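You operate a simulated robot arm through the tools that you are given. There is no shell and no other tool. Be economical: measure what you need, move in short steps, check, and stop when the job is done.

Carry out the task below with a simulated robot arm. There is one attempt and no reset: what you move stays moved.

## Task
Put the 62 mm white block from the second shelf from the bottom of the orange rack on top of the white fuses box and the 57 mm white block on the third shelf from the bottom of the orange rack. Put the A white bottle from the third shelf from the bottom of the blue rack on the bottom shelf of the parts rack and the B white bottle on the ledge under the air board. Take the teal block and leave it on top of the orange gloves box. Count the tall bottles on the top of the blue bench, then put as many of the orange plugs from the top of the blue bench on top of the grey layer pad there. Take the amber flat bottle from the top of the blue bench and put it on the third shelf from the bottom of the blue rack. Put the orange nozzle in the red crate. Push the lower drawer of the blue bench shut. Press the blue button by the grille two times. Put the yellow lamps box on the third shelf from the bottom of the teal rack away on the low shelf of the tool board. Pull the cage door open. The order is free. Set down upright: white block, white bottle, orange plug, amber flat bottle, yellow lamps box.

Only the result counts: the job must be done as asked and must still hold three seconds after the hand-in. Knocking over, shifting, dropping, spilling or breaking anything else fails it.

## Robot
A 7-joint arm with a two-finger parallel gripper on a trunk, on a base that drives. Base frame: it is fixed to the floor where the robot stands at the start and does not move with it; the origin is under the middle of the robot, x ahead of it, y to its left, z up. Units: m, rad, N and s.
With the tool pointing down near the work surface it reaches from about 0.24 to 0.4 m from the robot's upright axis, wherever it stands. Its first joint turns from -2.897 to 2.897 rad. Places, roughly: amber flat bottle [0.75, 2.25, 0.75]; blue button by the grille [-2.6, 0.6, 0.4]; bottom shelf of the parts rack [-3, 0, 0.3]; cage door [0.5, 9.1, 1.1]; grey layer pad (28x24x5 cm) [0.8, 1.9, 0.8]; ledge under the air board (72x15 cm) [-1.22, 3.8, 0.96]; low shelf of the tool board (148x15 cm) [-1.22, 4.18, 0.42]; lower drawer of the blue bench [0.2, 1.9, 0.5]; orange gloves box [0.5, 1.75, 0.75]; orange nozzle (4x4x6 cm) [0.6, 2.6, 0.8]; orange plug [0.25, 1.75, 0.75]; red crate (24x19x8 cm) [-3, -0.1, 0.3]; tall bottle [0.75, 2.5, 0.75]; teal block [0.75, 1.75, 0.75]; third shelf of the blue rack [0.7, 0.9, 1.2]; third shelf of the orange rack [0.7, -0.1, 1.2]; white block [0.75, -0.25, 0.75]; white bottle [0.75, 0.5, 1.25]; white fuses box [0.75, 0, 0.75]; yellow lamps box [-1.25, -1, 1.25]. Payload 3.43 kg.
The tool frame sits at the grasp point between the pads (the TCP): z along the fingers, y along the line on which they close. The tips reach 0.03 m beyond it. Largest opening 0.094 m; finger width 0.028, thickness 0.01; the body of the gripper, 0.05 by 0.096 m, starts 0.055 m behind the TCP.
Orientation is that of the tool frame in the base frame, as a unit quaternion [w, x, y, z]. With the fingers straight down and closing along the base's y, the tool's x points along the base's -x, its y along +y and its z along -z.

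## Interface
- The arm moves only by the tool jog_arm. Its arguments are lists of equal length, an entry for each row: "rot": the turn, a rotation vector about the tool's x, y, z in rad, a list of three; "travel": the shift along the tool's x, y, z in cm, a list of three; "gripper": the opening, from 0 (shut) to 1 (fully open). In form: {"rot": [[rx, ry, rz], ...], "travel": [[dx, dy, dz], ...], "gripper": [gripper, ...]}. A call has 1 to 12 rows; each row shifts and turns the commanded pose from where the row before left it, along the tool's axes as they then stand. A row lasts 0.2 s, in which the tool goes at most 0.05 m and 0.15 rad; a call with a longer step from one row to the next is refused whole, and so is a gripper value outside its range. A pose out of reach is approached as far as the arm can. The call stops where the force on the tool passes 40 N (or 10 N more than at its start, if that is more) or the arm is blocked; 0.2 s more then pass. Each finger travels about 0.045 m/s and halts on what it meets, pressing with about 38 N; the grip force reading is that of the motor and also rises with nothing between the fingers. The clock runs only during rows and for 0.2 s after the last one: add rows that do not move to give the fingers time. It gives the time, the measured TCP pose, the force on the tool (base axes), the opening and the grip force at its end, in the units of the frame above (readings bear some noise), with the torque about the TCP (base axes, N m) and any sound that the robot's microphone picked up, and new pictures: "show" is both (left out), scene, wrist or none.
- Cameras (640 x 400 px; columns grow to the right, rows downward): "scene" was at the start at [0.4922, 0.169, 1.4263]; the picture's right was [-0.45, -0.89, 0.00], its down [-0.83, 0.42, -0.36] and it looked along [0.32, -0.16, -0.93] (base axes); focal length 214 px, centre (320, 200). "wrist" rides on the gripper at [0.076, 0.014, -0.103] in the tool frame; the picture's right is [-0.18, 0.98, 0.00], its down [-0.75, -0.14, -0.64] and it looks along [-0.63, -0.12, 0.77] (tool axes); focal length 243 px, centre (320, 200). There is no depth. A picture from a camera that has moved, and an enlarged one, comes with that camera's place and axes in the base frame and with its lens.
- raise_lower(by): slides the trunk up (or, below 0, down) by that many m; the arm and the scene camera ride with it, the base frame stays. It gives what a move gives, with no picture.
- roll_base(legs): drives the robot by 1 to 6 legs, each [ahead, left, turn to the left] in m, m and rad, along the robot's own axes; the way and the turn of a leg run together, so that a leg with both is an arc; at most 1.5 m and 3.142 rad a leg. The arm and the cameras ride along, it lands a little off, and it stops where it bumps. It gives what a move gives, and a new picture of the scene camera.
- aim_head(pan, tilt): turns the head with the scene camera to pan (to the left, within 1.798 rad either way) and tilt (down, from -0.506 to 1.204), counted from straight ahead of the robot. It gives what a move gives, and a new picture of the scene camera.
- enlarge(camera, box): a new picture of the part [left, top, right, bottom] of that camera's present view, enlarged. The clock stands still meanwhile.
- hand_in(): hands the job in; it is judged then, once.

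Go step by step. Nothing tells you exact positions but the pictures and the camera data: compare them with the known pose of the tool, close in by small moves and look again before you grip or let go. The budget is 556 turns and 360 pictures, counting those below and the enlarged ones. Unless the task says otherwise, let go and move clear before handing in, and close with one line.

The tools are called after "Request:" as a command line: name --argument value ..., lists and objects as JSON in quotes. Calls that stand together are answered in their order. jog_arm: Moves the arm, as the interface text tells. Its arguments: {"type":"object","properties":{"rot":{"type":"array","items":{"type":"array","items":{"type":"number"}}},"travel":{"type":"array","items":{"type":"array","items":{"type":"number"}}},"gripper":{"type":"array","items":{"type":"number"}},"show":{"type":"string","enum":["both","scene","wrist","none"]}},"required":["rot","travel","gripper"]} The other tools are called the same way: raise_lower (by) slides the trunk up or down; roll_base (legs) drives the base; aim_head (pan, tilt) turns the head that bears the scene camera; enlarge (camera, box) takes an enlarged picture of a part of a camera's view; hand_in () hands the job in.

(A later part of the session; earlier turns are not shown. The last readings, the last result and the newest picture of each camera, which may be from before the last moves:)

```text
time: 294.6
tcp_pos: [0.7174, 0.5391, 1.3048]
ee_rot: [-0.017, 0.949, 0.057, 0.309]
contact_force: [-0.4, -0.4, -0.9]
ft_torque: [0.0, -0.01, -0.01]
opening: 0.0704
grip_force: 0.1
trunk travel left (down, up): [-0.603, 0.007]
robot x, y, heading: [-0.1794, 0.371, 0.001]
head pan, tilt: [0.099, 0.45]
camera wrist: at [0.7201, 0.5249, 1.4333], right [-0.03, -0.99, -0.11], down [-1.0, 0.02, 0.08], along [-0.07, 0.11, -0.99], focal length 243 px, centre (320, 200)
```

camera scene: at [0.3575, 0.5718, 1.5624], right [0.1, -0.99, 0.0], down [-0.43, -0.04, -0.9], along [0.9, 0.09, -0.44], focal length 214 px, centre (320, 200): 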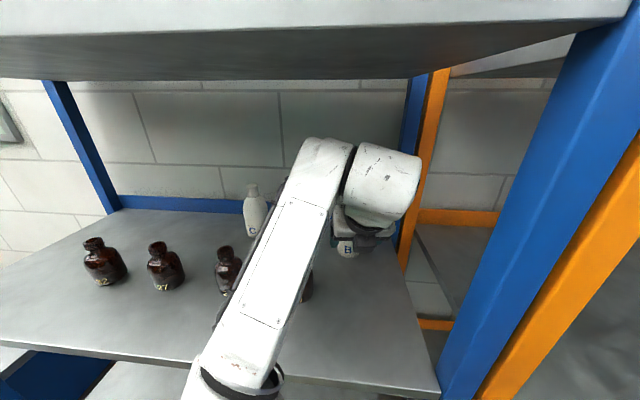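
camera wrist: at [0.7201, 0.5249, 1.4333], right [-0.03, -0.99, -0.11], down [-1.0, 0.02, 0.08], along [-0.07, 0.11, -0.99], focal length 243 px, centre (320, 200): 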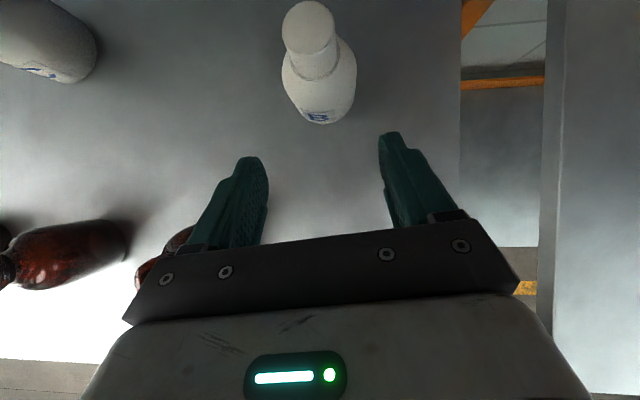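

B's axis is near (0.80, 0.545), cap ≈28 mm wide, top ≈1.308. Advance so the fingers straddle the cap, then check.

Request:
jog_arm --rot '[[0, 0, 0], [0, 0, 0], [0, 0, 0]]' --travel '[[2.8, 0.18, 2.6], [2.8, 0.18, 2.8], [0, 0, 0]]' --gripper '[0.75, 0.75, 0.75]' --show "wrist"

```text
time: 295.4
tcp_pos: [0.7943, 0.5436, 1.2956]
ee_rot: [-0.017, 0.949, 0.056, 0.309]
contact_force: [0.2, -0.3, -0.7]
ft_torque: [0.02, 0.05, 0.0]
opening: 0.0703
grip_force: 0.0
trunk travel left (down, up): [-0.603, 0.007]
robot x, y, heading: [-0.1766, 0.3671, -0.003]
head pan, tilt: [0.099, 0.45]
camera wrist: at [0.797, 0.5295, 1.4234], right [-0.03, -0.99, -0.11], down [-1.0, 0.02, 0.08], along [-0.07, 0.11, -0.99], focal length 243 px, centre (320, 200)
```

wrist: 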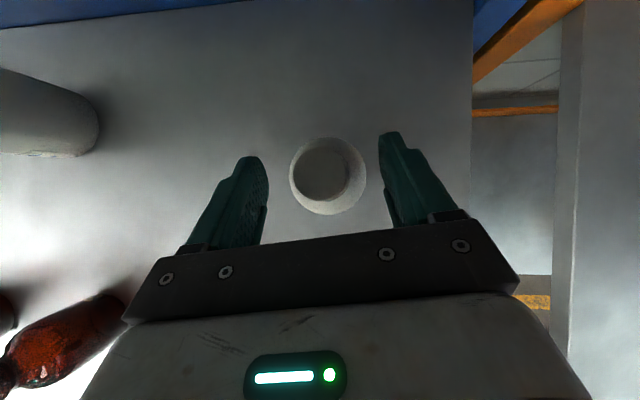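

Cap is centred between the fingers. Fine-adjust and close.

Request:
jog_arm --rot '[[0, 0, 0], [0, 0, 0], [0, 0, 0], [0, 0, 0], [0, 0, 0], [0, 0, 0]]' --travel '[[0.1, 0.3, 0.75], [0, 0, 0], [0, 0, 0], [0, 0, 0], [0, 0, 0], [0, 0, 0]]' --gripper '[0.75, 0.5, 0.3, 0, 0, 0]' --show "wrist"

```text
time: 296.8
tcp_pos: [0.7999, 0.5404, 1.2894]
ee_rot: [-0.017, 0.949, 0.056, 0.309]
contact_force: [1.8, 1.1, 1.4]
ft_torque: [-0.09, -0.12, 0.07]
opening: 0.0467
grip_force: 37.9
trunk travel left (down, up): [-0.603, 0.007]
robot x, y, heading: [-0.1744, 0.37, 0.004]
head pan, tilt: [0.099, 0.45]
camera wrist: at [0.8024, 0.5277, 1.4177], right [-0.03, -0.99, -0.11], down [-1.0, 0.02, 0.08], along [-0.07, 0.11, -0.99], focal length 243 px, centre (320, 200)
```

wrist: 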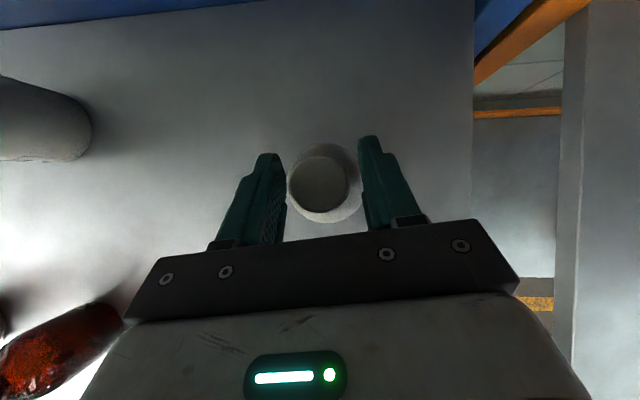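

The tips caught the shoulder (47 mm) rather than the cap. Reopen, raise 13 mm and re-grip on the cap.

Request:
jog_arm --rot '[[0, 0, 0], [0, 0, 0], [0, 0, 0], [0, 0, 0], [0, 0, 0], [0, 0, 0], [0, 0, 0], [0, 0, 0]]' --travel '[[0, 0, 0], [0, 0, 0], [0.76, 0, -1.05], [0, 0, 0], [0, 0, 0], [0, 0, 0], [0, 0, 0], [0, 0, 0]]' --gripper '[0.75, 0.75, 0.75, 0.5, 0, 0, 0, 0]' --show "wrist"

```text
time: 298.6
tcp_pos: [0.7999, 0.5412, 1.305]
ee_rot: [-0.017, 0.949, 0.056, 0.311]
contact_force: [4.6, -0.1, 19.9]
ft_torque: [0.18, -0.47, -0.05]
opening: 0.0281
grip_force: 38.0
trunk travel left (down, up): [-0.603, 0.007]
robot x, y, heading: [-0.1784, 0.3672, 0.004]
head pan, tilt: [0.099, 0.45]
camera wrist: at [0.8014, 0.5279, 1.4329], right [-0.03, -0.99, -0.11], down [-1.0, 0.02, 0.07], along [-0.07, 0.11, -0.99], focal length 243 px, centre (320, 200)
```

wrist: 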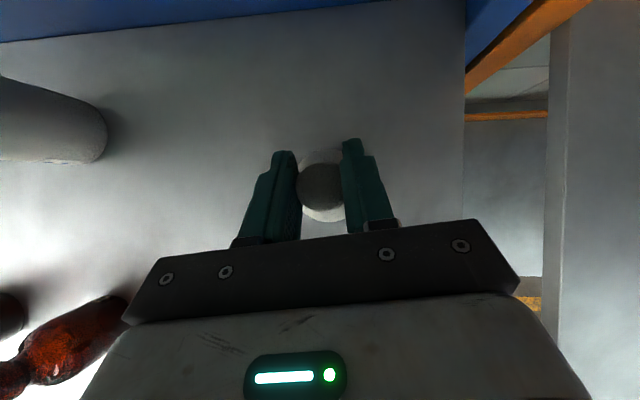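

Now on the cap (28 mm). Lift slightly and back straight out.

Request:
jog_arm --rot '[[0, 0, 0], [0, 0, 0]]' --travel '[[1.47, 0, -2.03], [0, 0, 0]]' --gripper '[0, 0]' --show "wrist"

Request:
roll_base --legs '[[-0.6, 0.0, 0]]'

```text
time: 299.2
tcp_pos: [0.7997, 0.5436, 1.3247]
ee_rot: [-0.018, 0.95, 0.057, 0.307]
contact_force: [-0.5, -1.0, -1.0]
ft_torque: [-0.01, -0.01, -0.02]
opening: 0.0283
grip_force: 38.0
trunk travel left (down, up): [-0.603, 0.007]
robot x, y, heading: [-0.1781, 0.367, -0.001]
head pan, tilt: [0.099, 0.45]
camera wrist: at [0.8026, 0.529, 1.4535], right [-0.03, -0.99, -0.11], down [-1.0, 0.02, 0.08], along [-0.08, 0.11, -0.99], focal length 243 px, centre (320, 200)
```

wrist: 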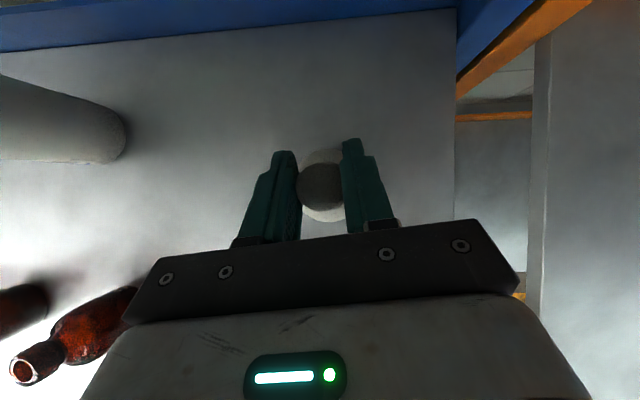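

```text
time: 302.6
tcp_pos: [0.2023, 0.534, 1.3255]
ee_rot: [-0.016, 0.95, 0.051, 0.308]
contact_force: [0.1, -0.5, -2.3]
ft_torque: [-0.02, 0.01, 0.02]
opening: 0.0282
grip_force: 37.9
trunk travel left (down, up): [-0.603, 0.007]
robot x, y, heading: [-0.7762, 0.3753, -0.009]
head pan, tilt: [0.099, 0.45]
camera scene: at [-0.2389, 0.5691, 1.5623], right [0.09, -1.0, 0.0], down [-0.43, -0.04, -0.9], along [0.9, 0.08, -0.44], focal length 214 px, centre (320, 200)
```

scene: 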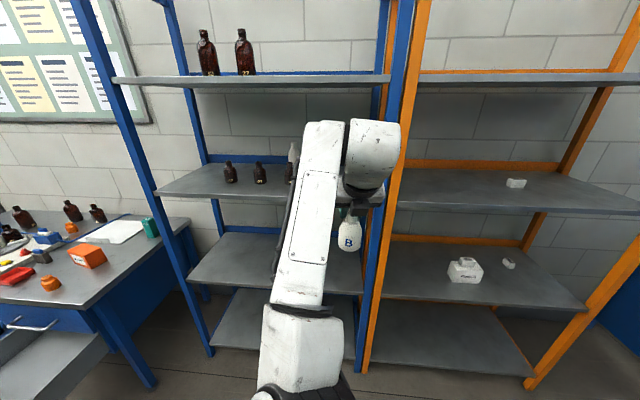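

B is held. Drive toward the ledge: back up, turn to ~60°, and move up the west side.

Request:
roll_base --legs '[[-0.82, 0, 0], [0, 0, 1.056], [1.0, 0.58, 0]]'

Request:
aim_head --pan 0.3 --tilt 0.5

```text
time: 315.1
tcp_pos: [-1.2288, 2.4388, 1.3268]
ee_rot: [-0.167, 0.8, 0.514, 0.26]
contact_force: [0.6, 0.1, -2.5]
ft_torque: [0.0, 0.0, -0.03]
opening: 0.0279
grip_force: 38.1
trunk travel left (down, up): [-0.603, 0.007]
robot x, y, heading: [-1.5849, 1.5133, 1.024]
head pan, tilt: [0.099, 0.45]
camera scene: at [-1.4839, 2.0756, 1.5624], right [0.9, -0.43, 0.0], down [-0.19, -0.39, -0.9], along [0.39, 0.81, -0.44], focal length 214 px, centre (320, 200)
```

scene: 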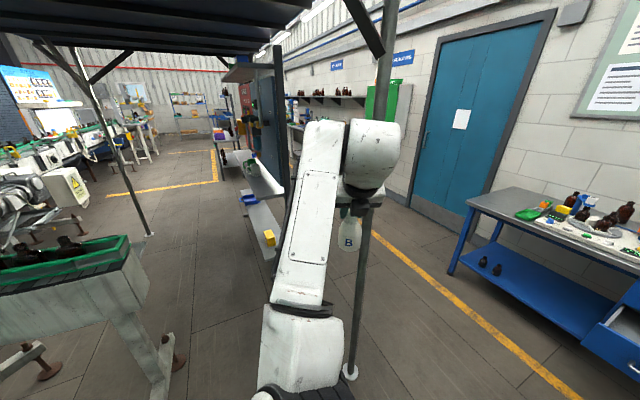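

```text
time: 315.8
tcp_pos: [-1.2285, 2.4381, 1.3254]
ee_rot: [-0.166, 0.8, 0.514, 0.261]
contact_force: [-0.6, 0.5, -2.0]
ft_torque: [0.0, 0.0, -0.03]
opening: 0.028
grip_force: 37.9
trunk travel left (down, up): [-0.603, 0.007]
robot x, y, heading: [-1.5893, 1.514, 1.023]
head pan, tilt: [0.3, 0.499]
camera scene: at [-1.5014, 2.081, 1.5579], right [0.97, -0.25, 0.0], down [-0.12, -0.46, -0.88], along [0.22, 0.85, -0.48], focal length 214 px, centre (320, 200)
```

scene: 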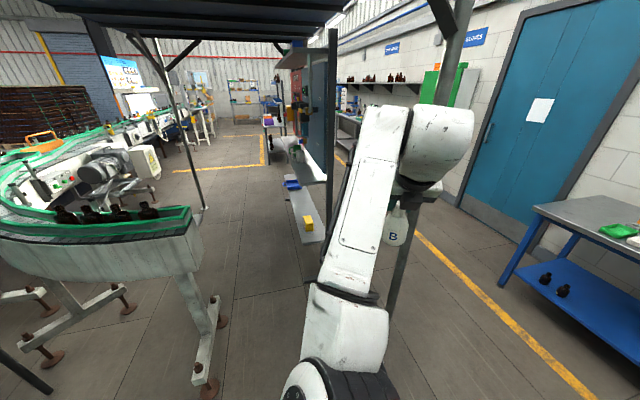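

Request:
enlarge --camera "scene" --box '[250, 110, 370, 260]'

```text
2.67 times, centred on (310, 185) of scene
camera zoom: at [-1.5014, 2.081, 1.5579], right [0.97, -0.25, 0.0], down [-0.12, -0.46, -0.88], along [0.22, 0.85, -0.48], focal length 572 px, centre (347, 240)
```

zoom: 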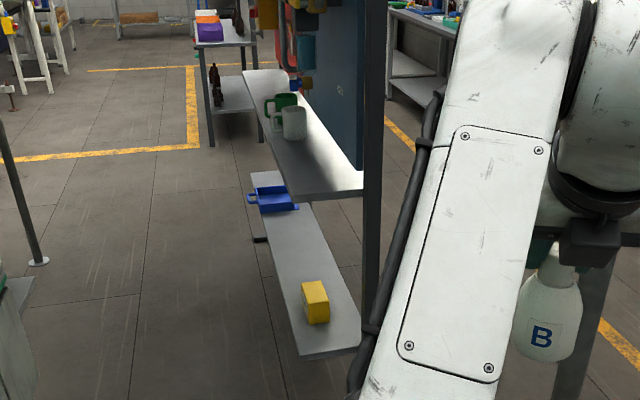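

Ledge top ≈0.96, x −1.297…−1.10, free from y 3.44 to ~3.78. Lower to carry height and advance.

Request:
raise_lower --by -0.205

Request:
roll_base --legs '[[0.68, 0.403, 0]]'

Request:
aim_head --pan 0.1 --tilt 0.6

```text
time: 318.0
tcp_pos: [-1.2289, 2.438, 1.1221]
ee_rot: [-0.166, 0.8, 0.514, 0.26]
contact_force: [0.3, 0.8, -2.1]
ft_torque: [-0.01, 0.01, 0.0]
opening: 0.0282
grip_force: 38.4
trunk travel left (down, up): [-0.398, 0.212]
robot x, y, heading: [-1.59, 1.5157, 1.027]
head pan, tilt: [0.3, 0.499]
```

```text
time: 322.2
tcp_pos: [-1.2098, 3.2198, 1.1206]
ee_rot: [-0.165, 0.802, 0.511, 0.261]
contact_force: [-0.4, -0.4, -0.8]
ft_torque: [-0.01, -0.01, 0.01]
opening: 0.0281
grip_force: 38.0
trunk travel left (down, up): [-0.398, 0.212]
robot x, y, heading: [-1.5751, 2.3005, 1.018]
head pan, tilt: [0.3, 0.499]
camera scene: at [-1.4845, 2.8634, 1.3529], right [0.97, -0.25, 0.0], down [-0.12, -0.46, -0.88], along [0.22, 0.85, -0.48], focal length 214 px, centre (320, 200)
```

scene: 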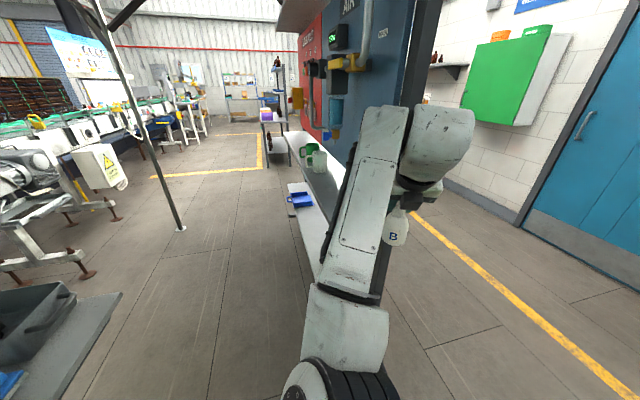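

```text
time: 322.9
tcp_pos: [-1.2086, 3.2188, 1.1213]
ee_rot: [-0.166, 0.801, 0.511, 0.262]
contact_force: [0.1, 0.1, -1.4]
ft_torque: [-0.01, 0.0, -0.01]
opening: 0.0282
grip_force: 38.1
trunk travel left (down, up): [-0.398, 0.212]
robot x, y, heading: [-1.5764, 2.2955, 1.017]
head pan, tilt: [0.099, 0.6]
camera scene: at [-1.4686, 2.8549, 1.3438], right [0.9, -0.44, 0.0], down [-0.25, -0.51, -0.83], along [0.36, 0.74, -0.56], focal length 214 px, centre (320, 200)
```

scene: 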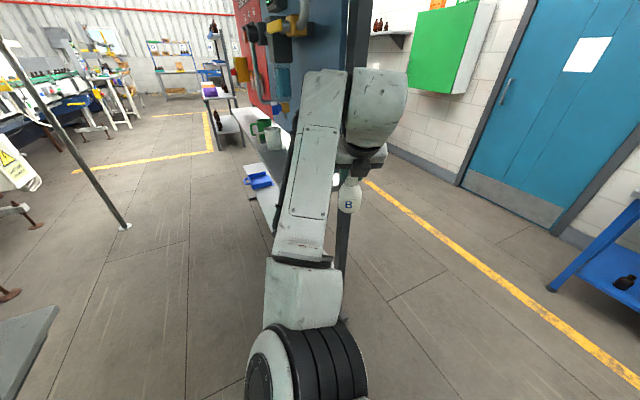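

Path is clear of the post. Move in the remaining 35 cm.

Request:
roll_base --legs '[[0.294, 0.189, 0]]'

Request:
jog_arm --rot '[[0, 0, 0]]' --travel '[[0, 0, 0]]' --gripper '[0]' --show "wrist"

```text
time: 325.2
tcp_pos: [-1.2085, 3.5621, 1.121]
ee_rot: [-0.165, 0.803, 0.509, 0.262]
contact_force: [0.3, -0.3, -0.9]
ft_torque: [0.04, 0.02, 0.0]
opening: 0.0281
grip_force: 38.2
trunk travel left (down, up): [-0.398, 0.212]
robot x, y, heading: [-1.5799, 2.6453, 1.009]
head pan, tilt: [0.099, 0.6]
camera scene: at [-1.4709, 3.1987, 1.3438], right [0.9, -0.44, 0.0], down [-0.25, -0.51, -0.82], along [0.37, 0.74, -0.57], focal length 214 px, centre (320, 200)
```

scene: 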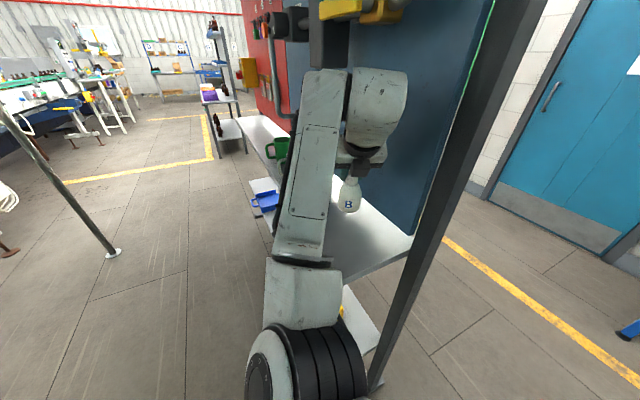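

```text
time: 325.6
tcp_pos: [-1.2092, 3.5612, 1.12]
ee_rot: [-0.164, 0.803, 0.509, 0.261]
contact_force: [-0.5, 0.6, -1.1]
ft_torque: [0.03, 0.03, -0.02]
opening: 0.0282
grip_force: 38.3
trunk travel left (down, up): [-0.398, 0.212]
robot x, y, heading: [-1.5807, 2.6426, 1.013]
head pan, tilt: [0.099, 0.6]
camera wrist: at [-1.196, 3.5569, 1.249], right [0.83, -0.55, -0.11], down [-0.55, -0.83, 0.08], along [-0.13, -0.01, -0.99], focal length 243 px, centre (320, 200)
```

wrist: 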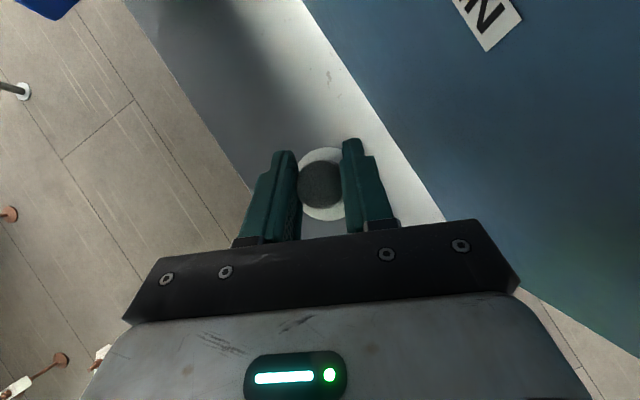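

Bottle is over the ledge centre. Lower to contact.

Request:
jog_arm --rot '[[0, 0, 0], [0, 0, 0], [0, 0, 0]]' --travel '[[-1.46, 0, 2.02], [-1.46, 0, 2.02], [0, 0, 0]]' --gripper '[0, 0, 0]' --show "none"

Request:
jog_arm --rot '[[0, 0, 0], [0, 0, 0], [0, 0, 0]]' --travel '[[-0.23, 0, 0.32], [-0.12, 0, 0.16], [0, 0, 0]]' --gripper '[0, 0, 0]' --show "none"

Request:
jog_arm --rot '[[0, 0, 0], [0, 0, 0]]' --travel '[[-0.12, 0, 0.16], [0, 0, 0]]' --gripper '[0, 0]' --show "none"

Request:
jog_arm --rot '[[0, 0, 0], [0, 0, 0]]' --travel '[[-0.12, 0, 0.16], [0, 0, 0]]' --gripper '[0, 0]' --show "none"

```text
time: 326.4
tcp_pos: [-1.2089, 3.5605, 1.0707]
ee_rot: [-0.164, 0.803, 0.509, 0.261]
contact_force: [-0.4, -0.2, -1.8]
ft_torque: [-0.01, 0.02, 0.01]
opening: 0.0279
grip_force: 37.8
trunk travel left (down, up): [-0.398, 0.212]
robot x, y, heading: [-1.5761, 2.6414, 1.008]
head pan, tilt: [0.099, 0.6]
```

```text
time: 327.2
tcp_pos: [-1.2093, 3.5617, 1.0641]
ee_rot: [-0.165, 0.803, 0.51, 0.261]
contact_force: [0.0, 0.4, -1.6]
ft_torque: [0.0, 0.0, 0.03]
opening: 0.0281
grip_force: 38.4
trunk travel left (down, up): [-0.398, 0.212]
robot x, y, heading: [-1.5786, 2.6402, 1.011]
head pan, tilt: [0.099, 0.6]
```

```text
time: 327.8
tcp_pos: [-1.2093, 3.5614, 1.0626]
ee_rot: [-0.164, 0.803, 0.51, 0.26]
contact_force: [-0.3, -1.0, -2.2]
ft_torque: [0.0, 0.03, 0.0]
opening: 0.0284
grip_force: 37.6
trunk travel left (down, up): [-0.398, 0.212]
robot x, y, heading: [-1.5764, 2.6385, 1.009]
head pan, tilt: [0.099, 0.6]
```

```text
time: 328.4
tcp_pos: [-1.2093, 3.5607, 1.0614]
ee_rot: [-0.164, 0.803, 0.509, 0.262]
contact_force: [1.6, -1.2, -1.7]
ft_torque: [-0.01, 0.03, -0.01]
opening: 0.0282
grip_force: 38.4
trunk travel left (down, up): [-0.398, 0.212]
robot x, y, heading: [-1.5807, 2.6381, 1.011]
head pan, tilt: [0.099, 0.6]
```

Request:
jog_arm --rot '[[0, 0, 0], [0, 0, 0]]' --travel '[[-0.12, 0, 0.16], [0, 0, 0]]' --gripper '[0, 0]' --show "none"

Request:
jog_arm --rot '[[0, 0, 0], [0, 0, 0]]' --travel '[[-0.12, 0, 0.16], [0, 0, 0]]' --gripper '[0, 0]' --show "none"

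Request:
jog_arm --rot '[[0, 0, 0], [0, 0, 0]]' --travel '[[-0.12, 0, 0.16], [0, 0, 0]]' --gripper '[0, 0]' --show "wrist"

```text
time: 329.0
tcp_pos: [-1.2098, 3.562, 1.0598]
ee_rot: [-0.165, 0.804, 0.509, 0.261]
contact_force: [-0.6, 0.0, -1.0]
ft_torque: [0.02, 0.01, 0.0]
opening: 0.0281
grip_force: 38.1
trunk travel left (down, up): [-0.398, 0.212]
robot x, y, heading: [-1.5804, 2.6396, 1.015]
head pan, tilt: [0.099, 0.6]
```

```text
time: 329.6
tcp_pos: [-1.2093, 3.5619, 1.0577]
ee_rot: [-0.165, 0.803, 0.509, 0.261]
contact_force: [-0.6, -0.2, -1.9]
ft_torque: [0.01, -0.03, -0.01]
opening: 0.0282
grip_force: 37.4
trunk travel left (down, up): [-0.398, 0.212]
robot x, y, heading: [-1.5808, 2.6434, 1.012]
head pan, tilt: [0.099, 0.6]
```

```text
time: 330.2
tcp_pos: [-1.2084, 3.5617, 1.0553]
ee_rot: [-0.164, 0.803, 0.509, 0.262]
contact_force: [-0.1, -0.4, -1.9]
ft_torque: [0.01, -0.02, 0.03]
opening: 0.0282
grip_force: 38.2
trunk travel left (down, up): [-0.398, 0.212]
robot x, y, heading: [-1.5767, 2.6417, 1.012]
head pan, tilt: [0.099, 0.6]
camera wrist: at [-1.196, 3.5573, 1.1833], right [0.83, -0.55, -0.11], down [-0.55, -0.83, 0.08], along [-0.13, -0.01, -0.99], focal length 243 px, centre (320, 200)
```

wrist: 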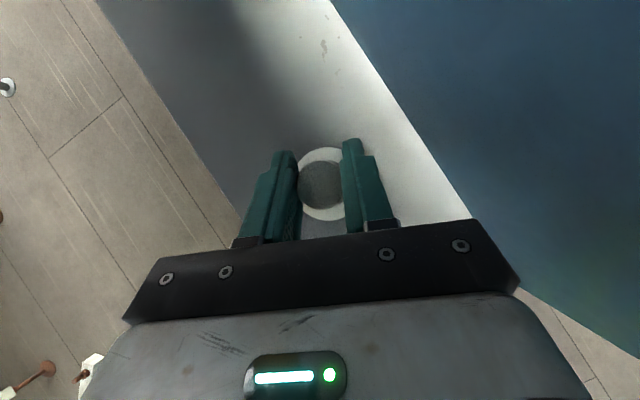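

Request:
jog_arm --rot '[[0, 0, 0], [0, 0, 0]]' --travel '[[-0.12, 0, 0.16], [0, 0, 0]]' --gripper '[0, 0]' --show "none"

Request:
jog_arm --rot '[[0, 0, 0], [0, 0, 0]]' --travel '[[-0.12, 0, 0.16], [0, 0, 0]]' --gripper '[0, 0]' --show "none"

Request:
jog_arm --rot '[[0, 0, 0], [0, 0, 0]]' --travel '[[-0.12, 0, 0.16], [0, 0, 0]]' --gripper '[0, 0]' --show "none"

Request:
jog_arm --rot '[[0, 0, 0], [0, 0, 0]]' --travel '[[-0.12, 0, 0.16], [0, 0, 0]]' --gripper '[0, 0]' --show "none"

```text
time: 330.8
tcp_pos: [-1.2087, 3.5615, 1.054]
ee_rot: [-0.165, 0.803, 0.509, 0.263]
contact_force: [1.1, 2.3, 7.9]
ft_torque: [0.42, -0.35, 0.07]
opening: 0.0284
grip_force: 38.1
trunk travel left (down, up): [-0.398, 0.212]
robot x, y, heading: [-1.5789, 2.6435, 1.011]
head pan, tilt: [0.099, 0.6]
```

```text
time: 331.4
tcp_pos: [-1.2091, 3.5609, 1.0553]
ee_rot: [-0.166, 0.802, 0.509, 0.263]
contact_force: [1.3, 4.4, 25.4]
ft_torque: [0.28, -0.21, 0.02]
opening: 0.0283
grip_force: 38.0
trunk travel left (down, up): [-0.398, 0.212]
robot x, y, heading: [-1.5805, 2.6434, 1.014]
head pan, tilt: [0.099, 0.6]
```

```text
time: 331.9
tcp_pos: [-1.2095, 3.5629, 1.0546]
ee_rot: [-0.168, 0.801, 0.508, 0.267]
contact_force: [-1.1, 0.8, 9.8]
ft_torque: [-0.23, 0.14, -0.01]
opening: 0.0281
grip_force: 37.4
trunk travel left (down, up): [-0.398, 0.212]
robot x, y, heading: [-1.5767, 2.64, 1.008]
head pan, tilt: [0.099, 0.6]
stopped in row 2: the force on the tool passed its limit at 41 N (the readings are from after the stop); the commanded pose is now the measured one
```

```text
time: 332.5
tcp_pos: [-1.2086, 3.5617, 1.0538]
ee_rot: [-0.168, 0.802, 0.507, 0.268]
contact_force: [0.9, 1.2, 30.6]
ft_torque: [-0.38, 0.18, 0.0]
opening: 0.0284
grip_force: 37.6
trunk travel left (down, up): [-0.398, 0.212]
robot x, y, heading: [-1.5809, 2.6459, 1.011]
head pan, tilt: [0.099, 0.6]
```

On the ledge. Relieve, open, rise and check.

Request:
jog_arm --rot '[[0, 0, 0], [0, 0, 0], [0, 0, 0], [0, 0, 0]]' --travel '[[0.17, 0, -0.24], [0, 0, 0], [0, 0, 0], [0, 0, 0]]' --gripper '[0, 0.45, 0.7, 0.7]' --show "none"

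Request:
jog_arm --rot '[[0, 0, 0], [0, 0, 0], [0, 0, 0]]' --travel '[[1.17, 0, -1.6], [1.76, 0, -2.4], [1.76, 0, -2.4]]' --gripper '[0.7, 0.7, 0.7]' --show "wrist"

```text
time: 333.5
tcp_pos: [-1.2099, 3.5617, 1.0512]
ee_rot: [-0.165, 0.803, 0.508, 0.264]
contact_force: [0.8, -0.3, -0.4]
ft_torque: [-0.01, 0.01, 0.01]
opening: 0.066
grip_force: 0.0
trunk travel left (down, up): [-0.398, 0.212]
robot x, y, heading: [-1.5817, 2.6407, 1.008]
head pan, tilt: [0.099, 0.6]
```

```text
time: 334.3
tcp_pos: [-1.2117, 3.5567, 1.1269]
ee_rot: [-0.165, 0.803, 0.508, 0.265]
contact_force: [-0.1, 0.5, 0.0]
ft_torque: [-0.01, 0.01, -0.02]
opening: 0.0659
grip_force: 0.0
out of reach, approached as far as the arm can: row 3
trunk travel left (down, up): [-0.398, 0.212]
robot x, y, heading: [-1.5756, 2.6419, 1.011]
head pan, tilt: [0.099, 0.6]
camera wrist: at [-1.1985, 3.5515, 1.2554], right [0.83, -0.55, -0.11], down [-0.55, -0.83, 0.07], along [-0.13, 0.0, -0.99], focal length 243 px, centre (320, 200)
```

wrist: 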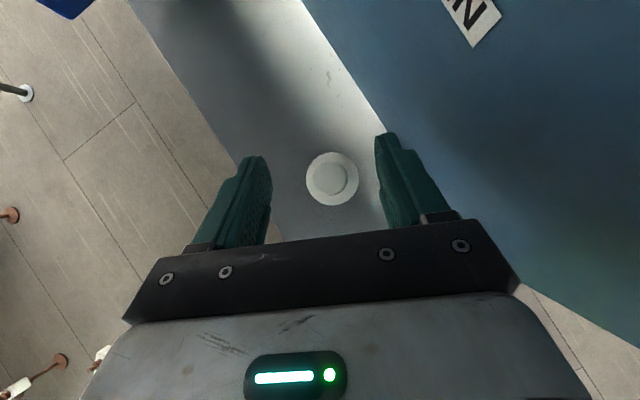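

B stands on the ledge. Retreat south well clear of the post and turn to face the blue bench (+x).

Request:
roll_base --legs '[[-0.6, -0.37, 0], [-0.6, -0.37, 0], [0, 0, -1.01]]'

Request:
aim_head --pan 0.3 --tilt 0.5

```text
time: 344.2
tcp_pos: [-0.6327, 1.4029, 1.1282]
ee_rot: [-0.015, 0.948, 0.052, 0.312]
contact_force: [0.1, -0.1, -1.0]
ft_torque: [0.05, 0.02, 0.01]
opening: 0.066
grip_force: 0.0
trunk travel left (down, up): [-0.398, 0.212]
robot x, y, heading: [-1.6071, 1.2387, -0.009]
head pan, tilt: [0.099, 0.6]
camera scene: at [-1.0723, 1.4362, 1.3438], right [0.09, -1.0, 0.0], down [-0.56, -0.05, -0.82], along [0.82, 0.07, -0.57], focal length 214 px, centre (320, 200)
```

scene: 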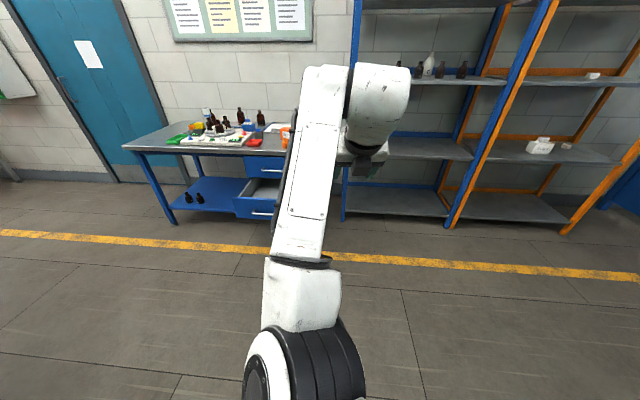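

```text
time: 344.9
tcp_pos: [-0.632, 1.402, 1.1269]
ee_rot: [-0.016, 0.948, 0.052, 0.313]
contact_force: [-0.4, -0.2, 0.7]
ft_torque: [0.0, 0.0, 0.01]
opening: 0.0658
grip_force: 0.0
trunk travel left (down, up): [-0.398, 0.212]
robot x, y, heading: [-1.6045, 1.2373, -0.012]
head pan, tilt: [0.3, 0.499]
camera scene: at [-1.0732, 1.4543, 1.3529], right [0.29, -0.96, 0.0], down [-0.46, -0.14, -0.88], along [0.84, 0.25, -0.48], focal length 214 px, centre (320, 200)
```

scene: 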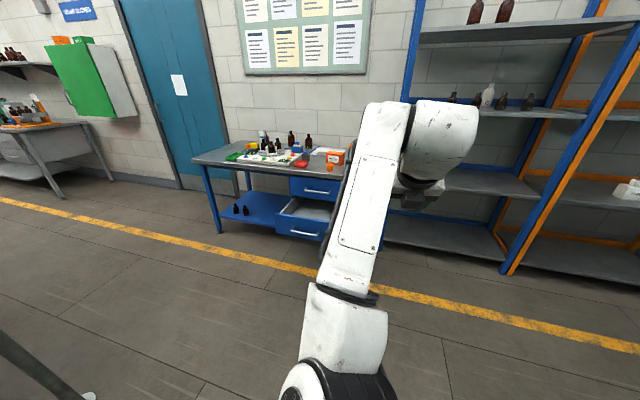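

Request:
enlarge --camera "scene" --box '[185, 115, 355, 250]'

```text
2.96 times, centred on (270, 182) of scene
camera zoom: at [-1.0732, 1.4543, 1.3529], right [0.29, -0.96, 0.0], down [-0.46, -0.14, -0.88], along [0.84, 0.25, -0.48], focal length 636 px, centre (468, 252)
```

zoom: 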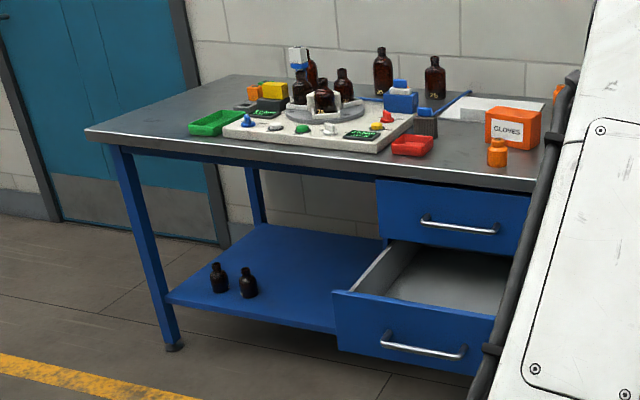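

Lower drawer front is at about x≈0.0, y 1.70–2.09, z 0.44–0.58. Prepare a level closed fist at z≈0.53 in front of it.

Request:
raise_lower --by -0.39

Request:
jog_arm --rot '[[0, 0.145, 0], [0, 0.145, 0], [0, 0.145, 0], [0, 0.145, 0], [0, 0.145, 0], [0, 0.145, 0], [0, 0.07, 0], [0, 0, 0], [0, 0, 0], [0, 0, 0], [0, 0, 0]]' --travel '[[0, 0, 0], [0, 0, 0], [0, 0, 0], [0, 0, 0], [0, 0, 0], [0, 0, 0], [0, 0, 0], [-3, 0, -4], [-4, 0, -3], [-4, 0, -3], [-4, 0, -3]]' --gripper '[0, 0, 0, 0, 0, 0, 0, 0, 0, 0, 0]' --show "none"

Request:
roll_base --legs '[[0.5, 0.5, 0.01]]'

```text
time: 348.6
tcp_pos: [-0.6317, 1.4012, 0.7368]
ee_rot: [-0.015, 0.948, 0.051, 0.314]
contact_force: [1.2, -0.7, 0.2]
ft_torque: [0.01, 0.02, -0.03]
opening: 0.0659
grip_force: 0.0
trunk travel left (down, up): [-0.008, 0.602]
robot x, y, heading: [-1.604, 1.2342, -0.012]
head pan, tilt: [0.3, 0.499]
```

```text
time: 351.0
tcp_pos: [-0.7608, 1.3891, 0.5867]
ee_rot: [-0.038, 0.704, 0.04, 0.708]
contact_force: [-0.5, 0.0, -0.5]
ft_torque: [-0.03, -0.01, 0.0]
opening: 0.0001
grip_force: 33.6
trunk travel left (down, up): [-0.008, 0.602]
robot x, y, heading: [-1.6035, 1.2443, -0.005]
head pan, tilt: [0.3, 0.499]
```

```text
time: 354.9
tcp_pos: [-0.261, 1.8985, 0.5846]
ee_rot: [-0.039, 0.704, 0.041, 0.708]
contact_force: [0.3, 0.8, 0.6]
ft_torque: [0.02, 0.0, 0.01]
opening: 0.0001
grip_force: 32.8
trunk travel left (down, up): [-0.008, 0.602]
robot x, y, heading: [-1.1033, 1.745, -0.003]
head pan, tilt: [0.3, 0.499]
camera scene: at [-0.5749, 1.9623, 0.9629], right [0.29, -0.96, 0.0], down [-0.46, -0.14, -0.88], along [0.84, 0.26, -0.48], focal length 214 px, centre (320, 200)
```

scene: 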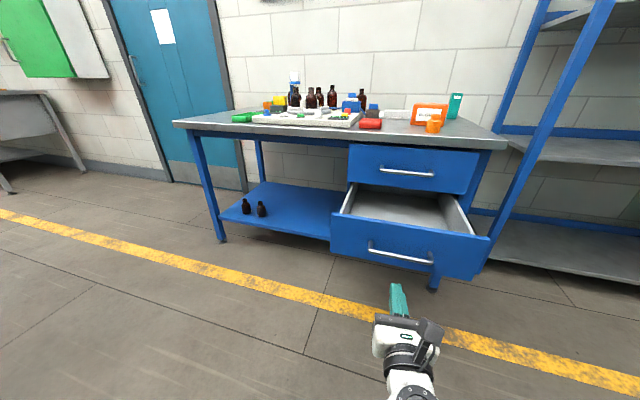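

Panel spans z 0.42–0.59 with the handle at z≈0.51; I'll push just above the handle at z≈0.56, y≈1.88.

Request:
jog_arm --rot '[[0, 0, 0], [0, 0, 0]]' --travel '[[-2.3, 1.8, 0], [0, 0, 0]]' --gripper '[0, 0]' --show "none"

Request:
roll_base --legs '[[0.2, 0, 0]]'

Request:
jog_arm --rot '[[0, 0, 0], [0, 0, 0], [0, 0, 0], [0, 0, 0]]' --travel '[[0, 0.25, 2.2], [0, 0.25, 2.2], [0, 0.25, 2.2], [0, 0.25, 2.2]]' --gripper '[0, 0, 0, 0]' --show "scene"

```text
time: 355.5
tcp_pos: [-0.2603, 1.8805, 0.5633]
ee_rot: [-0.039, 0.704, 0.041, 0.708]
contact_force: [-0.6, 0.4, 0.0]
ft_torque: [-0.02, -0.04, -0.03]
opening: 0.0
grip_force: 32.6
trunk travel left (down, up): [-0.008, 0.602]
robot x, y, heading: [-1.1061, 1.7461, -0.004]
head pan, tilt: [0.3, 0.499]
```

```text
time: 357.1
tcp_pos: [-0.0614, 1.8798, 0.5628]
ee_rot: [-0.039, 0.704, 0.041, 0.708]
contact_force: [0.5, 0.6, 0.3]
ft_torque: [-0.02, -0.03, -0.01]
opening: 0.0
grip_force: 33.0
trunk travel left (down, up): [-0.008, 0.602]
robot x, y, heading: [-0.9107, 1.7452, -0.008]
head pan, tilt: [0.3, 0.499]
camera scene: at [-0.3767, 1.9613, 0.9629], right [0.29, -0.96, 0.0], down [-0.46, -0.14, -0.88], along [0.84, 0.26, -0.48], focal length 214 px, centre (320, 200)
```

scene: 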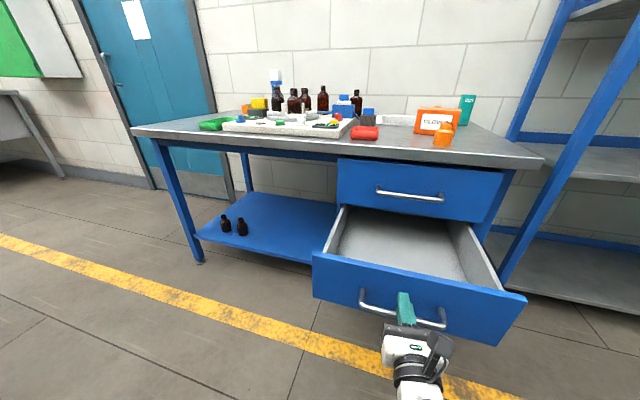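

```text
time: 358.1
tcp_pos: [0.0271, 1.8792, 0.5639]
ee_rot: [-0.039, 0.704, 0.041, 0.708]
contact_force: [-0.4, 0.8, 0.3]
ft_torque: [-0.01, 0.02, 0.01]
opening: 0.0
grip_force: 33.1
trunk travel left (down, up): [-0.008, 0.602]
robot x, y, heading: [-0.9037, 1.7411, -0.009]
head pan, tilt: [0.3, 0.499]
camera scene: at [-0.3768, 1.9614, 0.9629], right [0.29, -0.96, 0.0], down [-0.46, -0.14, -0.88], along [0.84, 0.26, -0.48], focal length 214 px, centre (320, 200)
```

scene: 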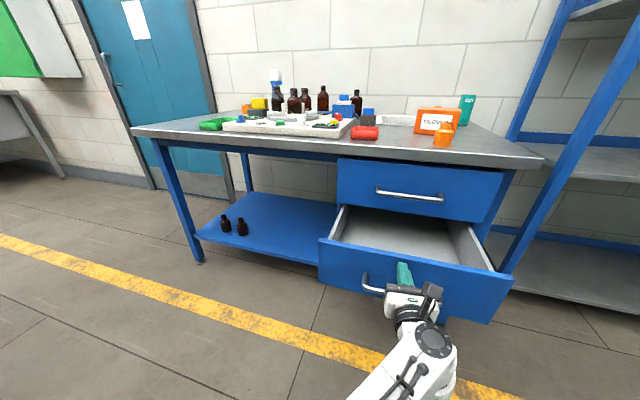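

The drawer moves easily. Continue pushing with the base.

Request:
roll_base --legs '[[0.15, 0, 0.005]]'

Request:
jog_arm --rot '[[0, 0, 0], [0, 0, 0], [0, 0, 0], [0, 0, 0]]' --travel '[[0, 0.17, 1.5], [0, 0.17, 1.5], [0, 0.17, 1.5], [0, 0.17, 1.5]]' --gripper '[0, 0, 0, 0]' --show "scene"

```text
time: 359.5
tcp_pos: [0.1765, 1.8836, 0.5646]
ee_rot: [-0.042, 0.703, 0.043, 0.708]
contact_force: [0.3, -0.1, 0.0]
ft_torque: [0.01, 0.01, 0.0]
opening: 0.0
grip_force: 32.7
trunk travel left (down, up): [-0.008, 0.602]
robot x, y, heading: [-0.7573, 1.7443, -0.004]
head pan, tilt: [0.3, 0.499]
camera scene: at [-0.2278, 1.9637, 0.9629], right [0.3, -0.96, 0.0], down [-0.46, -0.14, -0.88], along [0.84, 0.26, -0.48], focal length 214 px, centre (320, 200)
```

scene: 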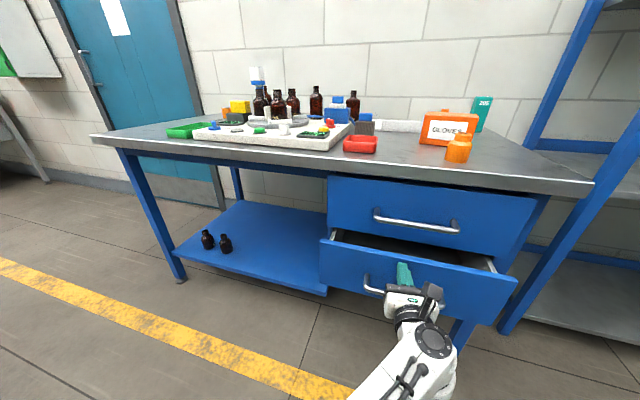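

```text
time: 360.5
tcp_pos: [0.2366, 1.8833, 0.5643]
ee_rot: [-0.041, 0.704, 0.042, 0.708]
contact_force: [0.1, -0.1, -0.1]
ft_torque: [0.0, 0.0, 0.03]
opening: 0.0001
grip_force: 32.8
trunk travel left (down, up): [-0.008, 0.602]
robot x, y, heading: [-0.7575, 1.7399, 0.002]
head pan, tilt: [0.3, 0.499]
camera scene: at [-0.2278, 1.9637, 0.9629], right [0.3, -0.96, 0.0], down [-0.46, -0.14, -0.88], along [0.84, 0.26, -0.48], focal length 214 px, centre (320, 200)
```

scene: 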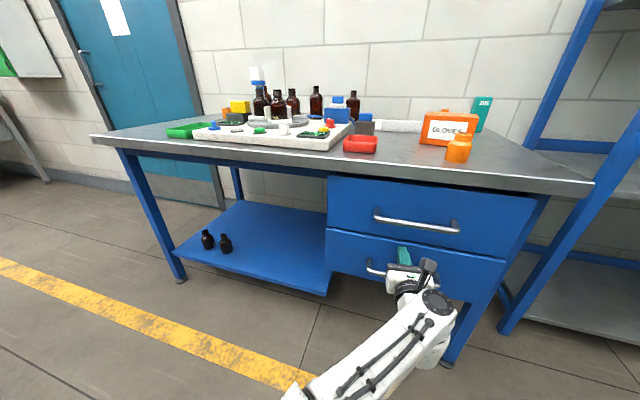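

Almost shut; push the last bit until it resists.

Request:
jog_arm --rot '[[0, 0, 0], [0, 0, 0], [0, 0, 0], [0, 0, 0], [0, 0, 0], [0, 0, 0]]' --travel '[[0, 0.06, 0.5], [0, 0.06, 0.5], [0, 0.06, 0.5], [0, 0.06, 0.5], [0, 0.06, 0.5], [0, 0.06, 0.5]]' --gripper '[0, 0, 0, 0, 0, 0]' --show "scene"

```text
time: 361.3
tcp_pos: [0.2492, 1.8842, 0.5638]
ee_rot: [-0.04, 0.704, 0.043, 0.708]
contact_force: [-15.8, -1.0, 5.2]
ft_torque: [-0.04, -0.04, -0.11]
opening: 0.0
grip_force: 32.5
trunk travel left (down, up): [-0.008, 0.602]
robot x, y, heading: [-0.7581, 1.7391, -0.002]
head pan, tilt: [0.3, 0.499]
stopped in row 4: the force on the tool passed its limit at 52 N (the readings are from after the stop); the commanded pose is now the measured one
camera scene: at [-0.229, 1.964, 0.9633], right [0.3, -0.95, 0.0], down [-0.46, -0.14, -0.88], along [0.84, 0.26, -0.48], focal length 214 px, centre (320, 200)
```

scene: 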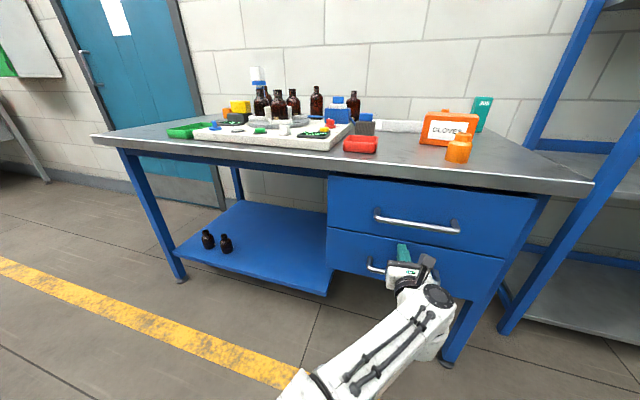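

Drawer is shut. Back off, raise, and study the bench top.

Request:
roll_base --legs '[[-0.35, 0.1, 0]]'

Request:
raise_lower --by 0.4

Request:
raise_lower --by 0.2

Request:
aim_head --pan 0.1 --tilt 0.55

Request:
enlarge --camera "scene" --box '[130, 120, 420, 300]'

```text
time: 363.6
tcp_pos: [-0.0952, 1.9842, 0.5615]
ee_rot: [-0.041, 0.705, 0.043, 0.707]
contact_force: [-0.2, 0.3, -0.3]
ft_torque: [0.03, 0.03, -0.02]
opening: 0.0
grip_force: 33.3
trunk travel left (down, up): [-0.008, 0.602]
robot x, y, heading: [-1.0994, 1.8399, -0.004]
head pan, tilt: [0.3, 0.499]
camera scene: at [-0.5723, 2.0642, 0.9629], right [0.3, -0.95, 0.0], down [-0.46, -0.14, -0.88], along [0.84, 0.26, -0.48], focal length 214 px, centre (320, 200)
```

scene: 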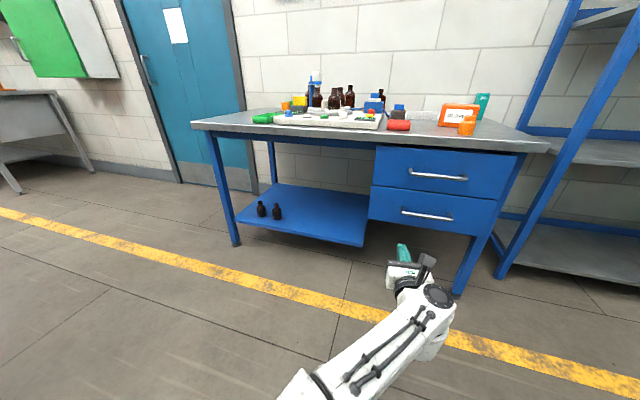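

```text
time: 367.4
tcp_pos: [-0.0931, 1.9841, 0.963]
ee_rot: [-0.041, 0.705, 0.043, 0.707]
contact_force: [1.2, 0.7, -0.1]
ft_torque: [-0.03, 0.04, 0.04]
opening: 0.0
grip_force: 33.2
trunk travel left (down, up): [-0.408, 0.202]
robot x, y, heading: [-1.1015, 1.8441, -0.001]
head pan, tilt: [0.3, 0.499]
```

```text
time: 369.6
tcp_pos: [-0.0937, 1.9851, 1.1628]
ee_rot: [-0.04, 0.704, 0.043, 0.707]
contact_force: [-0.6, -0.4, -0.3]
ft_torque: [0.0, -0.02, 0.0]
opening: 0.0
grip_force: 33.0
trunk travel left (down, up): [-0.608, 0.002]
robot x, y, heading: [-1.1019, 1.844, 0.002]
head pan, tilt: [0.3, 0.499]
```

```text
time: 370.3
tcp_pos: [-0.0948, 1.9844, 1.163]
ee_rot: [-0.041, 0.704, 0.044, 0.707]
contact_force: [-0.6, -0.2, -0.1]
ft_torque: [-0.01, 0.0, -0.01]
opening: 0.0
grip_force: 33.1
trunk travel left (down, up): [-0.608, 0.002]
robot x, y, heading: [-1.0996, 1.8426, 0.008]
head pan, tilt: [0.099, 0.55]
camera scene: at [-0.5697, 2.0463, 1.5584], right [0.1, -0.99, 0.0], down [-0.52, -0.05, -0.85], along [0.85, 0.09, -0.52], focal length 214 px, centre (320, 200)
```

scene: 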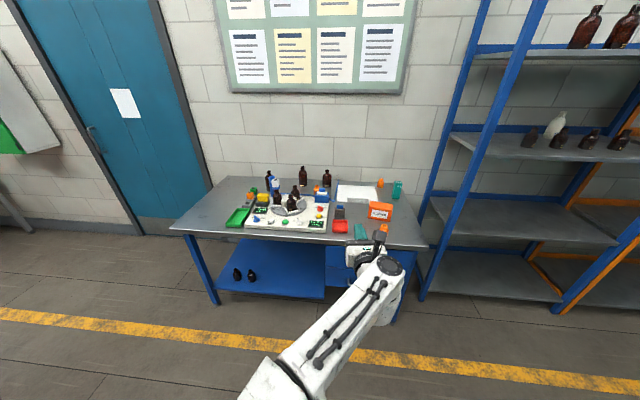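

```text
2.21 times, centred on (275, 210) of scene
camera zoom: at [-0.5697, 2.0463, 1.5584], right [0.1, -0.99, 0.0], down [-0.52, -0.05, -0.85], along [0.85, 0.09, -0.52], focal length 473 px, centre (419, 178)
```

zoom: 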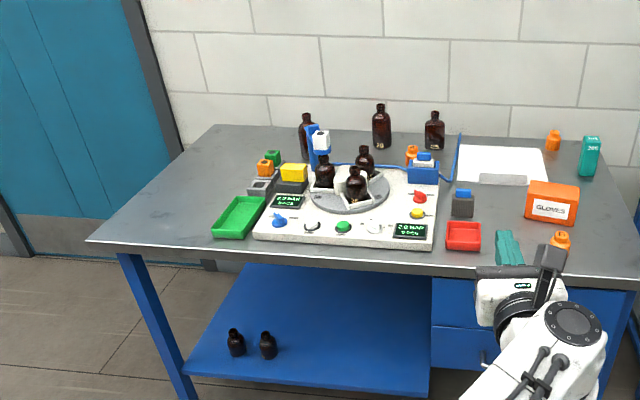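

Request:
enlarge --camera "scene" --box '[240, 155, 340, 218]'

Request:
enlarge --camera "scene" --box '[310, 165, 420, 240]'

```text
6.35 times, centred on (290, 186) of scene
camera zoom: at [-0.5697, 2.0463, 1.5584], right [0.1, -0.99, 0.0], down [-0.52, -0.05, -0.85], along [0.85, 0.09, -0.52], focal length 1362 px, centre (510, 286)
```

zoom: 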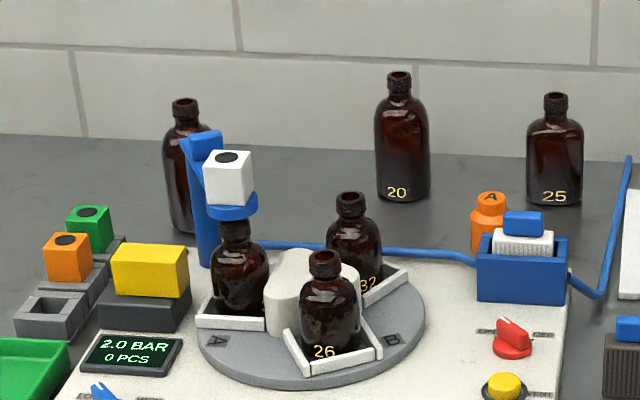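

```text
5.33 times, centred on (365, 202) of scene
camera zoom: at [-0.5697, 2.0463, 1.5584], right [0.1, -0.99, 0.0], down [-0.52, -0.05, -0.85], along [0.85, 0.09, -0.52], focal length 1144 px, centre (80, 187)
```

zoom: 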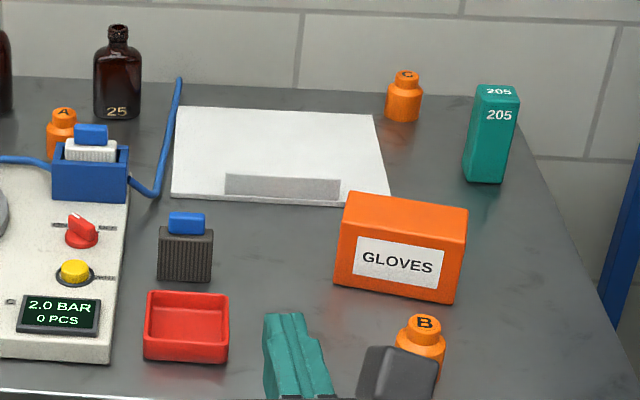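

I can see plugs A, B, C, a layer pad, the teal block "205", the gloves box, and amber bottles. I'll view the back bottles from above with the wrist camera.

Request:
jog_arm --rot '[[0, -0.145, 0], [0, -0.145, 0], [0, -0.145, 0], [0, -0.145, 0], [0, -0.145, 0], [0, -0.145, 0], [0, -0.09, 0], [0, 0, 0], [0, 0, 0], [0, 0, 0], [0, 0, 0]]' --travel '[[0, 0, 0], [0, 0, 0], [0, 0, 0], [0, 0, 0], [0, 0, 0], [0, 0, 0], [0, 0, 0], [2.8, 0, -3.9], [2.8, 0, -3.9], [0, 0, 0], [0, 0, 0]]' --gripper '[1, 1, 1, 1, 1, 1, 1, 1, 1, 1, 1]' --show "none"

Request:
roll_base --legs '[[0.75, 0.3, 0]]'

Request:
jog_arm --rot '[[0, 0, 0]]' --travel '[[0, 0, 0]]' --gripper '[1]' --show "wrist"

```text
time: 372.7
tcp_pos: [-0.0925, 1.9826, 1.2602]
ee_rot: [-0.016, 0.952, 0.057, 0.3]
contact_force: [0.1, -0.2, 0.7]
ft_torque: [-0.01, -0.02, 0.02]
opening: 0.094
grip_force: 0.2
trunk travel left (down, up): [-0.608, 0.002]
robot x, y, heading: [-1.0955, 1.841, 0.005]
head pan, tilt: [0.099, 0.55]
```

```text
time: 377.0
tcp_pos: [0.6462, 2.2758, 1.2612]
ee_rot: [-0.015, 0.952, 0.053, 0.301]
contact_force: [-0.2, -0.1, -1.0]
ft_torque: [0.04, 0.0, -0.01]
opening: 0.0944
grip_force: 0.0
trunk travel left (down, up): [-0.608, 0.002]
robot x, y, heading: [-0.3641, 2.1463, -0.006]
head pan, tilt: [0.099, 0.55]
camera scene: at [0.1687, 2.3432, 1.5583], right [0.09, -1.0, 0.0], down [-0.52, -0.05, -0.85], along [0.85, 0.08, -0.52], focal length 214 px, centre (320, 200)
```

scene: 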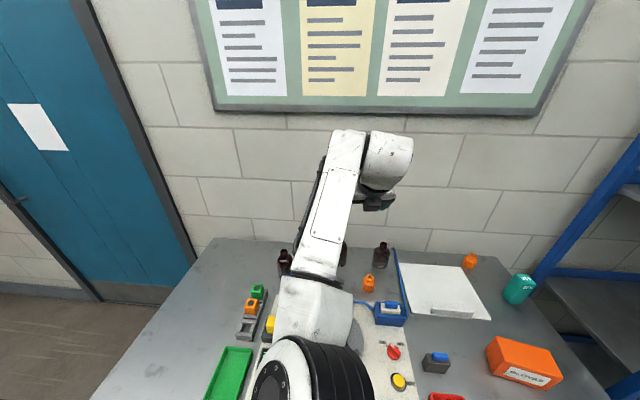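

```text
time: 377.4
tcp_pos: [0.6455, 2.2758, 1.2595]
ee_rot: [-0.015, 0.952, 0.054, 0.3]
contact_force: [0.6, 0.4, -0.1]
ft_torque: [-0.01, 0.0, 0.02]
opening: 0.0941
grip_force: 0.1
trunk travel left (down, up): [-0.608, 0.002]
robot x, y, heading: [-0.3603, 2.1412, -0.006]
head pan, tilt: [0.099, 0.55]
camera wrist: at [0.6496, 2.2624, 1.3883], right [-0.04, -0.99, -0.1], down [-1.0, 0.03, 0.09], along [-0.09, 0.11, -0.99], focal length 243 px, centre (320, 200)
```

wrist: 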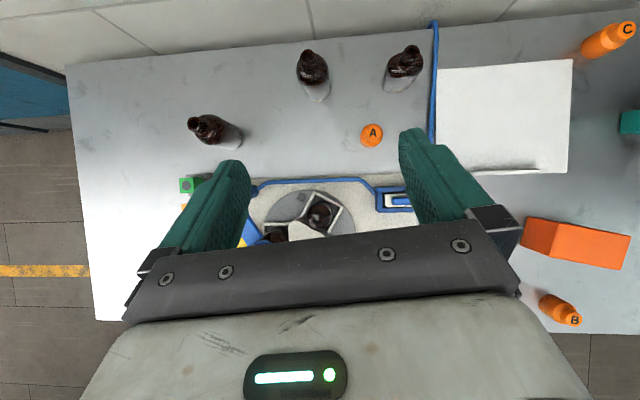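

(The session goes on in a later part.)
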